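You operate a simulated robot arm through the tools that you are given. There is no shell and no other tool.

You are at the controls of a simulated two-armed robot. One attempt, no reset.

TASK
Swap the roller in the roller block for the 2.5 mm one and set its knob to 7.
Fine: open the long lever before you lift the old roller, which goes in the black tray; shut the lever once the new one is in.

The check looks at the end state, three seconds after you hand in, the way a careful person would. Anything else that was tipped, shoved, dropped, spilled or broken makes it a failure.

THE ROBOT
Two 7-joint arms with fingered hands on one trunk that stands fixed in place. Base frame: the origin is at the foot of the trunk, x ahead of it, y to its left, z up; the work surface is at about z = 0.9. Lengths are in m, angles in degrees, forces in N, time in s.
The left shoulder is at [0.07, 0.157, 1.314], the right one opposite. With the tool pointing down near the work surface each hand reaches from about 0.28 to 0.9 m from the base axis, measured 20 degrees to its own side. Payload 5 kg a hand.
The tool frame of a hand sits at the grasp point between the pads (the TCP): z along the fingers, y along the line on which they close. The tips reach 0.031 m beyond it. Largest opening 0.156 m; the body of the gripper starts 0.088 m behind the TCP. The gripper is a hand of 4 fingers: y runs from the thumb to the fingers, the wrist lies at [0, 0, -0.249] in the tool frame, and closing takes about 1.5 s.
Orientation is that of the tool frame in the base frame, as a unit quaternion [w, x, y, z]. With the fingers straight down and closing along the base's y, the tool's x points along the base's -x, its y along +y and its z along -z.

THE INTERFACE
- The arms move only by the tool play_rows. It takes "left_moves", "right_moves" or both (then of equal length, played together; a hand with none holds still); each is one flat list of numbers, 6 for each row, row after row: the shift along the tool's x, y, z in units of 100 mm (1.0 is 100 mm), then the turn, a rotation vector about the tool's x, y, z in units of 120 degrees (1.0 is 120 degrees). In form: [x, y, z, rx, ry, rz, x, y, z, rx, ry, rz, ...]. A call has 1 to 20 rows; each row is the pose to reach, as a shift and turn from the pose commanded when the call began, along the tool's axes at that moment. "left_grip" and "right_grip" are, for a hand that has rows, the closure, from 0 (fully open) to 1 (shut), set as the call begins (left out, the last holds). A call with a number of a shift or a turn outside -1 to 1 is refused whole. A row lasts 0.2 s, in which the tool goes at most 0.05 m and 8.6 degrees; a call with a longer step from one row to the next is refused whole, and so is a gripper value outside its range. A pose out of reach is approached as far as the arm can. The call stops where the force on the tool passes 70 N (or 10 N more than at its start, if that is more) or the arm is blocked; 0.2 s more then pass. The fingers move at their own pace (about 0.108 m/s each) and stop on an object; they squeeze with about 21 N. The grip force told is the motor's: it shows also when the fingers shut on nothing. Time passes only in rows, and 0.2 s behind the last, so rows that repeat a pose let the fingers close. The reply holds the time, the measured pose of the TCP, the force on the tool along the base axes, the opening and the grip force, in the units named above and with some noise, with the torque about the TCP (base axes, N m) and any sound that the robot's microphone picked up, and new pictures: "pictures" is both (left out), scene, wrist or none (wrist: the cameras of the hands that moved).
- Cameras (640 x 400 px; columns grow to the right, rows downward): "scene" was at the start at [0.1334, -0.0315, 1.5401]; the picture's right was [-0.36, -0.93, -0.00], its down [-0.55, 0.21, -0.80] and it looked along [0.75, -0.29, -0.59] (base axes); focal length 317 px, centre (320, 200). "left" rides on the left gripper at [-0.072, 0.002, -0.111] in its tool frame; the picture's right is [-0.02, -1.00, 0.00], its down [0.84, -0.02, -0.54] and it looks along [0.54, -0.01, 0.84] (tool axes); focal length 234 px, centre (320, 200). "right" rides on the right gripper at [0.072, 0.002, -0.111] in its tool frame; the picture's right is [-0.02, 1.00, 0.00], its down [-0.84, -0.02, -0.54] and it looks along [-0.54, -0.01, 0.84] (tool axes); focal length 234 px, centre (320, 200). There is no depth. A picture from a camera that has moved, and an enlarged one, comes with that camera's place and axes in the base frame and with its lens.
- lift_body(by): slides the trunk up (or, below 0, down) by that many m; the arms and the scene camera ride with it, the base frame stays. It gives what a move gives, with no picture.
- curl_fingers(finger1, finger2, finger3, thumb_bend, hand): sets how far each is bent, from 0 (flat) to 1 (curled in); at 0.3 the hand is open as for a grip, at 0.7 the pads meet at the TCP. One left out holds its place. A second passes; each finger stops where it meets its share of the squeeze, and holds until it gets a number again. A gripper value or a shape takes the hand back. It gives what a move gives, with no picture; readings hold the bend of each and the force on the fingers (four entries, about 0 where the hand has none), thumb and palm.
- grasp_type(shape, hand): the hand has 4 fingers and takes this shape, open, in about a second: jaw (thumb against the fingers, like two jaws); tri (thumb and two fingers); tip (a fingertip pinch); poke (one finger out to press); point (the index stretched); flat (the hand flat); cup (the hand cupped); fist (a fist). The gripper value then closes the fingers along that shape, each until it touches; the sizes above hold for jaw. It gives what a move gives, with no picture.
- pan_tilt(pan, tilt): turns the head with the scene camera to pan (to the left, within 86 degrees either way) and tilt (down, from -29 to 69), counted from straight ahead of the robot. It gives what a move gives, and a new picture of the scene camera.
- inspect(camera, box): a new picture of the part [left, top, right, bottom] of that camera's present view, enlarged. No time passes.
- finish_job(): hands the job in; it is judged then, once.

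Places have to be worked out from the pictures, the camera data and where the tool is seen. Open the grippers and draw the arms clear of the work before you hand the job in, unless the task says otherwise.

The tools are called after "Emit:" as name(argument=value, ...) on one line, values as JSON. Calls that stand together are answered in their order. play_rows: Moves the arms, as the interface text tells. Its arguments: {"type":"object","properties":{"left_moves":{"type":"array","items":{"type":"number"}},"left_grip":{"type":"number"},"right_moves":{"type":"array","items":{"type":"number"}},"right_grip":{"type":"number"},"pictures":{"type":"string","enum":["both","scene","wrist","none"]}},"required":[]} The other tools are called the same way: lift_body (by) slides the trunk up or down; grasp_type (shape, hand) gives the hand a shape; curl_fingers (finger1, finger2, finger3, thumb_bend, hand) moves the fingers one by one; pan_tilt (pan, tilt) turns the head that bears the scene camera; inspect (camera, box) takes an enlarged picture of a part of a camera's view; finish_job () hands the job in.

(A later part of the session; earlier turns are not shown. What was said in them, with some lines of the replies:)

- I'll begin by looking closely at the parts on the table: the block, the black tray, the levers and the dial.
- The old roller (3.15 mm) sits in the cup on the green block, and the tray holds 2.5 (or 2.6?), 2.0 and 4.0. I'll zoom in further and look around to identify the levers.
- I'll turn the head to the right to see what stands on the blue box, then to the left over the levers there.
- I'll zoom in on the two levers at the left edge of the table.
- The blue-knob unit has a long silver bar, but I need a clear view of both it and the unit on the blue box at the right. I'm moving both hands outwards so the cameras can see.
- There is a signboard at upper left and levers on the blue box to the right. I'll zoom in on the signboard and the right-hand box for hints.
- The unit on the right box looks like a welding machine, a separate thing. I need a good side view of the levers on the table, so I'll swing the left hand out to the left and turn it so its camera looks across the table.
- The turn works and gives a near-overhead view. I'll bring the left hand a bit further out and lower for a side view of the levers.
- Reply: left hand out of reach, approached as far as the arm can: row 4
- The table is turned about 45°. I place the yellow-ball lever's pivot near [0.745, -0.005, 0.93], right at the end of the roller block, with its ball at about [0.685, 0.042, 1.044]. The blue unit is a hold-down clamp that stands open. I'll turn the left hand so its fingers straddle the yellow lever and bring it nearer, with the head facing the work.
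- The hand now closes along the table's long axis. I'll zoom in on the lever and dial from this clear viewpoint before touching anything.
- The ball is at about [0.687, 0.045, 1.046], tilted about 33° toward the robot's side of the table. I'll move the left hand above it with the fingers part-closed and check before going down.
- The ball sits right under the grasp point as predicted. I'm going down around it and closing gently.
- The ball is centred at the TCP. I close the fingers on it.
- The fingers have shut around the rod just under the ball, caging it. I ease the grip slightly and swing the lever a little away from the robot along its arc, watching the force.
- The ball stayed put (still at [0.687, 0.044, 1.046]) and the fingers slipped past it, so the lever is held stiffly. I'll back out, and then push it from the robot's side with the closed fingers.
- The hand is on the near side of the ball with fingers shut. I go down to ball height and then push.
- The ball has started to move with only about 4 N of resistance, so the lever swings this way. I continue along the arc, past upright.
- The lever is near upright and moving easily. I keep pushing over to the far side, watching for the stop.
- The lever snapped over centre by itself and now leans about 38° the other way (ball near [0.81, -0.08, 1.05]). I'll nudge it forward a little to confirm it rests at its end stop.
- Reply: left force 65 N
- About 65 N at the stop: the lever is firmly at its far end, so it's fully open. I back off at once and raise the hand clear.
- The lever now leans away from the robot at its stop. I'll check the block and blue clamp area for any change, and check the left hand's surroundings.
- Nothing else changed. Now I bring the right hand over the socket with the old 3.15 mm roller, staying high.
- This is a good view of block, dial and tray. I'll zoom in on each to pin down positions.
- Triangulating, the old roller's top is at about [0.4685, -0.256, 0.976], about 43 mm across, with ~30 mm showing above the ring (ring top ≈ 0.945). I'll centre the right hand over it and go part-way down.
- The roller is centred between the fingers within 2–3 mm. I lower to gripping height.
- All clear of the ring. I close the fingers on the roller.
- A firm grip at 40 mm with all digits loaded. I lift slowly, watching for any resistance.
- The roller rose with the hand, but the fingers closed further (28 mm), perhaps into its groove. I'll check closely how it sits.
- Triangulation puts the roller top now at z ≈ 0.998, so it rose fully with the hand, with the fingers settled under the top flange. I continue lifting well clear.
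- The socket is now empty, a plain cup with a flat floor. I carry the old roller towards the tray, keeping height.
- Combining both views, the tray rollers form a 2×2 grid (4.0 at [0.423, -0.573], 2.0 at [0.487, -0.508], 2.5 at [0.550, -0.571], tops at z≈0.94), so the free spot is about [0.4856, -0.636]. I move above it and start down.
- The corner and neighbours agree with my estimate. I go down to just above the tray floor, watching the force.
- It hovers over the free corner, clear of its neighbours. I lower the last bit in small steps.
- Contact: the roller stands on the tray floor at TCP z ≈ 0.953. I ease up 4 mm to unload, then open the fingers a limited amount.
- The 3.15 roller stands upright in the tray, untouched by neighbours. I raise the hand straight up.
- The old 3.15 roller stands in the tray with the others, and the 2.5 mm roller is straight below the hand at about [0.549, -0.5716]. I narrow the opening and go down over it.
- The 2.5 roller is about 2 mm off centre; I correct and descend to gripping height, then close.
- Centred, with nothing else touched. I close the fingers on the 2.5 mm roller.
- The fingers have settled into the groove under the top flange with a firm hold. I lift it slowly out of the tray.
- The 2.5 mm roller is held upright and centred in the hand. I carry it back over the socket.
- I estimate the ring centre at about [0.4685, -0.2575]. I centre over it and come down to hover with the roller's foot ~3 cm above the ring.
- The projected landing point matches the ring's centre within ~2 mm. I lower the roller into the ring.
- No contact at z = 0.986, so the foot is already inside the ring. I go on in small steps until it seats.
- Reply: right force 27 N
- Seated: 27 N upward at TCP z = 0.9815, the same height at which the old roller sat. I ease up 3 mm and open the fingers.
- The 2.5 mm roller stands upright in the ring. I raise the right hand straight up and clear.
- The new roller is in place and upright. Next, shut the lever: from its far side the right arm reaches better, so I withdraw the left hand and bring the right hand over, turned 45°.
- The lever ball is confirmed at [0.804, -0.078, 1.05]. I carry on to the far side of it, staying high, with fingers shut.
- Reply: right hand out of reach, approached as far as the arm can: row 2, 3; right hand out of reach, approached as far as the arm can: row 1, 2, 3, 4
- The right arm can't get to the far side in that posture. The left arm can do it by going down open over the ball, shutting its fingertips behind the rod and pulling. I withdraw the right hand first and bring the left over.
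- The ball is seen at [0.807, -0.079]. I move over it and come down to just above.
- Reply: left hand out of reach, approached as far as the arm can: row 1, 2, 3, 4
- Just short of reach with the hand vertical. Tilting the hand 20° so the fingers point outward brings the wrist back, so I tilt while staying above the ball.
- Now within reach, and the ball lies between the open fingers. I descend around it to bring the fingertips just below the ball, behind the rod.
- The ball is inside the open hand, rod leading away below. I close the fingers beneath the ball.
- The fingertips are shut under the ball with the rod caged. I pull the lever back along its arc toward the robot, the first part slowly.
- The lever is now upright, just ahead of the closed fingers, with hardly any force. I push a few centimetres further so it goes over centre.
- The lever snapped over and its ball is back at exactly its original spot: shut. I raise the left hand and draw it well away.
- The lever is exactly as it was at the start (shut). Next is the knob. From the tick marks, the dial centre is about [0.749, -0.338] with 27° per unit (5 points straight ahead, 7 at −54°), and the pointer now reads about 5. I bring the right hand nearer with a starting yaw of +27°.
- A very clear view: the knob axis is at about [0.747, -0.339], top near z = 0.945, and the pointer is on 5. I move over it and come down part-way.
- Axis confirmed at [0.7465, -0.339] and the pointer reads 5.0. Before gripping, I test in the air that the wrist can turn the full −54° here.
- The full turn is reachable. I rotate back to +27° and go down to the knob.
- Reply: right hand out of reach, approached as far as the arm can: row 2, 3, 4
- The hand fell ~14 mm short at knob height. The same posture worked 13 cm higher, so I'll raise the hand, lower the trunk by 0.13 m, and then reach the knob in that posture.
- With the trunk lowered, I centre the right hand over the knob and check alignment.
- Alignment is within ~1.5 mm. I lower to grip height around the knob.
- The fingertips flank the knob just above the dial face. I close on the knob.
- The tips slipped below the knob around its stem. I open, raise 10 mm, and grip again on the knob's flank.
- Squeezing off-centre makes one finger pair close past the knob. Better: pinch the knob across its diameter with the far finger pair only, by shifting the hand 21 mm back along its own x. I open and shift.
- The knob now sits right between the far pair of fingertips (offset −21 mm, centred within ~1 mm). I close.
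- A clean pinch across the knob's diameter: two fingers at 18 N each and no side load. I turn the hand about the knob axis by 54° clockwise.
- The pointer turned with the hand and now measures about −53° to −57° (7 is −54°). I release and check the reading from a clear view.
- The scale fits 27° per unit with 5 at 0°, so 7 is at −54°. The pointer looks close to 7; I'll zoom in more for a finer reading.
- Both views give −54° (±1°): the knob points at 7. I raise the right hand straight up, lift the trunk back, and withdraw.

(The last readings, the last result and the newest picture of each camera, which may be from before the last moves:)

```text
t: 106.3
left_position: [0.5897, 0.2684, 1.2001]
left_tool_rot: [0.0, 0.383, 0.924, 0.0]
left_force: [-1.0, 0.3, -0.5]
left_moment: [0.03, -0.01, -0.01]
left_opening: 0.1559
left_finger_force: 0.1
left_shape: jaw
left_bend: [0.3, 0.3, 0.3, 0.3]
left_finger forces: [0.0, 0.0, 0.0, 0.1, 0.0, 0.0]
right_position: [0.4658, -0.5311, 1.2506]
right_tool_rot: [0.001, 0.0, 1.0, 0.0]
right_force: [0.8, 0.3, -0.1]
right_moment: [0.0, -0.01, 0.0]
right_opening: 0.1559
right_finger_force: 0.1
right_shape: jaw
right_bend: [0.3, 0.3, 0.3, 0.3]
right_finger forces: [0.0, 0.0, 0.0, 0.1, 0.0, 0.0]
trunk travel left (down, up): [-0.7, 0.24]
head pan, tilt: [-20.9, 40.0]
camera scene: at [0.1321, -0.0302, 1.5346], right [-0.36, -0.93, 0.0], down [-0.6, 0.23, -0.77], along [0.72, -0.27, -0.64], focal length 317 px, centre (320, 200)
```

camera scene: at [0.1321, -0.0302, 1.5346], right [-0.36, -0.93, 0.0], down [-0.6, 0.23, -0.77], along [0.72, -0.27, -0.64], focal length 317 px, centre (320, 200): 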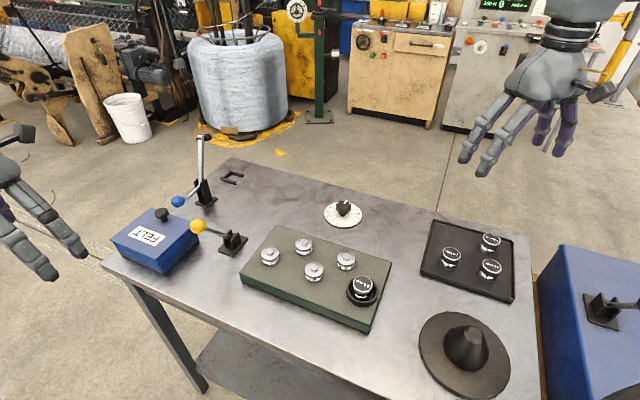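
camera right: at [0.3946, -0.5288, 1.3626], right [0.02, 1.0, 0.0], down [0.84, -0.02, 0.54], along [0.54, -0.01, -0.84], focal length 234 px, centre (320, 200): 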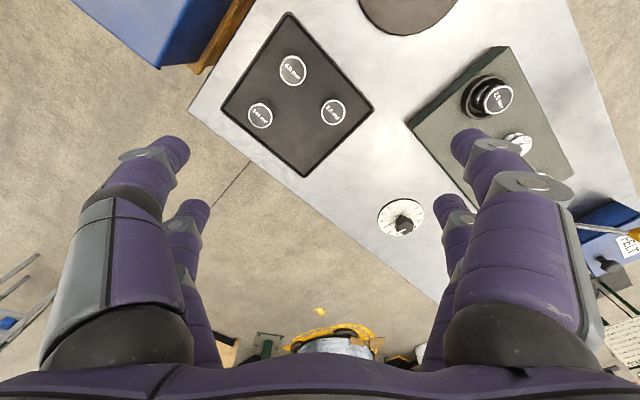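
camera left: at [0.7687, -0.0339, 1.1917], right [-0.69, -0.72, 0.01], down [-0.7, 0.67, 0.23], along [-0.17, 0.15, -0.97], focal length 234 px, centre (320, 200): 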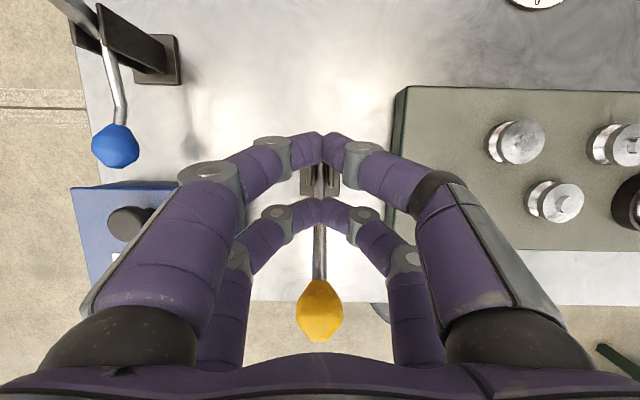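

Everything looks in order. A last close inspection of dial, block, tray and lever before handing in.

Emit:
inspect(camera="scene", box=[315, 190, 375, 235])

Emit:
inspect(camera="scene", box=[320, 255, 400, 335])

Emit:
inspect(camera="right", box=[200, 0, 440, 250])

Emit:
inspect(camera="scene", box=[100, 120, 280, 280])

Emit:
inspect(camera="right", box=[370, 185, 430, 245])

```text
8.89 times, centred on (345, 212) of scene
camera zoom: at [0.1321, -0.0302, 1.5346], right [-0.36, -0.93, 0.0], down [-0.6, 0.23, -0.77], along [0.72, -0.27, -0.64], focal length 2815 px, centre (98, 89)
```

zoom: 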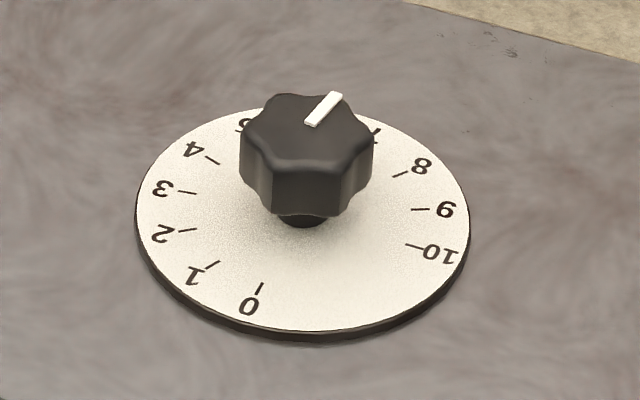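

```text
5.00 times, centred on (360, 295) of scene
camera zoom: at [0.1321, -0.0302, 1.5346], right [-0.36, -0.93, 0.0], down [-0.6, 0.23, -0.77], along [0.72, -0.27, -0.64], focal length 1583 px, centre (120, -275)
```

zoom: 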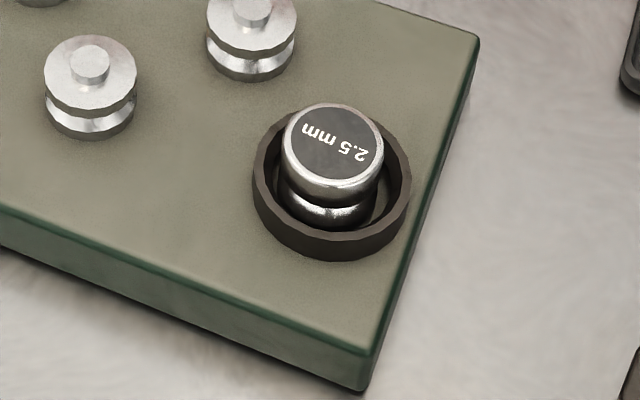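

```text
1.60 times, centred on (320, 125) of right
camera zoom: at [0.3933, -0.5283, 1.3631], right [0.02, 1.0, 0.0], down [0.84, -0.02, 0.54], along [0.54, -0.01, -0.84], focal length 375 px, centre (320, 320)
```

zoom: 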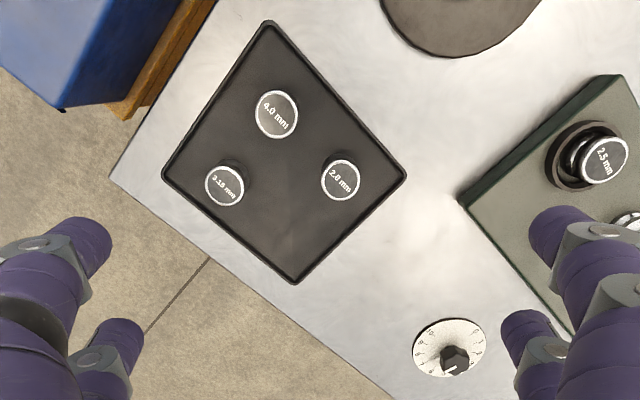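

```text
2.50 times, centred on (190, 200) of scene
camera zoom: at [0.1321, -0.0302, 1.5346], right [-0.36, -0.93, 0.0], down [-0.6, 0.23, -0.77], along [0.72, -0.27, -0.64], focal length 792 px, centre (645, 200)
```

zoom: 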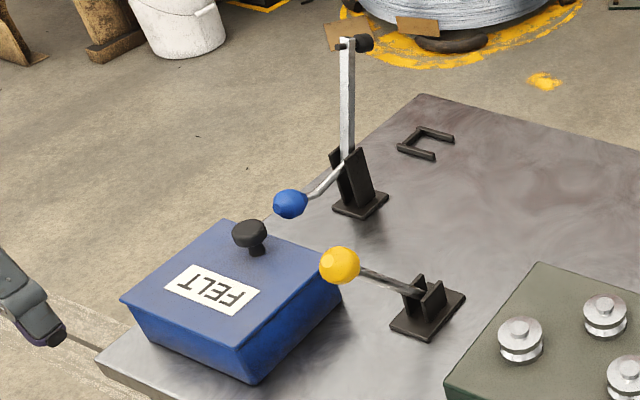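

```text
6.67 times, centred on (400, 215) of right
camera zoom: at [0.3933, -0.5283, 1.3631], right [0.02, 1.0, 0.0], down [0.84, -0.02, 0.54], along [0.54, -0.01, -0.84], focal length 1561 px, centre (-213, 100)
```

zoom: 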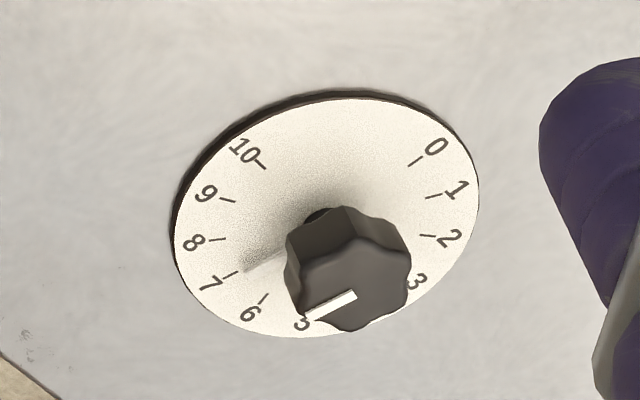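

Final check:
- The 2.5 mm roller is in the ring.
- The 3.15 mm roller is upright in the black tray.
- The yellow lever is back in its shut position.
- The knob pointer is on 7, at about −54°.
- Both hands are open and clear.

I hand the job in.

Emit:
finish_job()

```text
The job is handed in.
```

The job is handed in, and by the cameras everything was in place at the end:

- **New roller:** the 2.5 mm roller stands upright in the ring on the block.
- **Old roller:** the 3.15 mm roller stands in the free corner of the black tray, next to the 2.0 and 4.0.
- **Lever:** I opened it before lifting the old roller and shut it once the new one was in. It is back exactly where it started.
- **Knob:** it points at 7. My two closest readings agreed to within about 1°, where one number on the dial is 27°. Two rougher views at the end were about 4° off to either side.
- **Rest of the table:** I saw nothing else moved. Both hands are open and clear of the work.

**Which lever:** I took the lever with the yellow ball to be the long lever. It sits in line with the end of the roller block and flips between two end positions. The blue-ball unit looked like a separate clamp that already stood open, so I left it alone.
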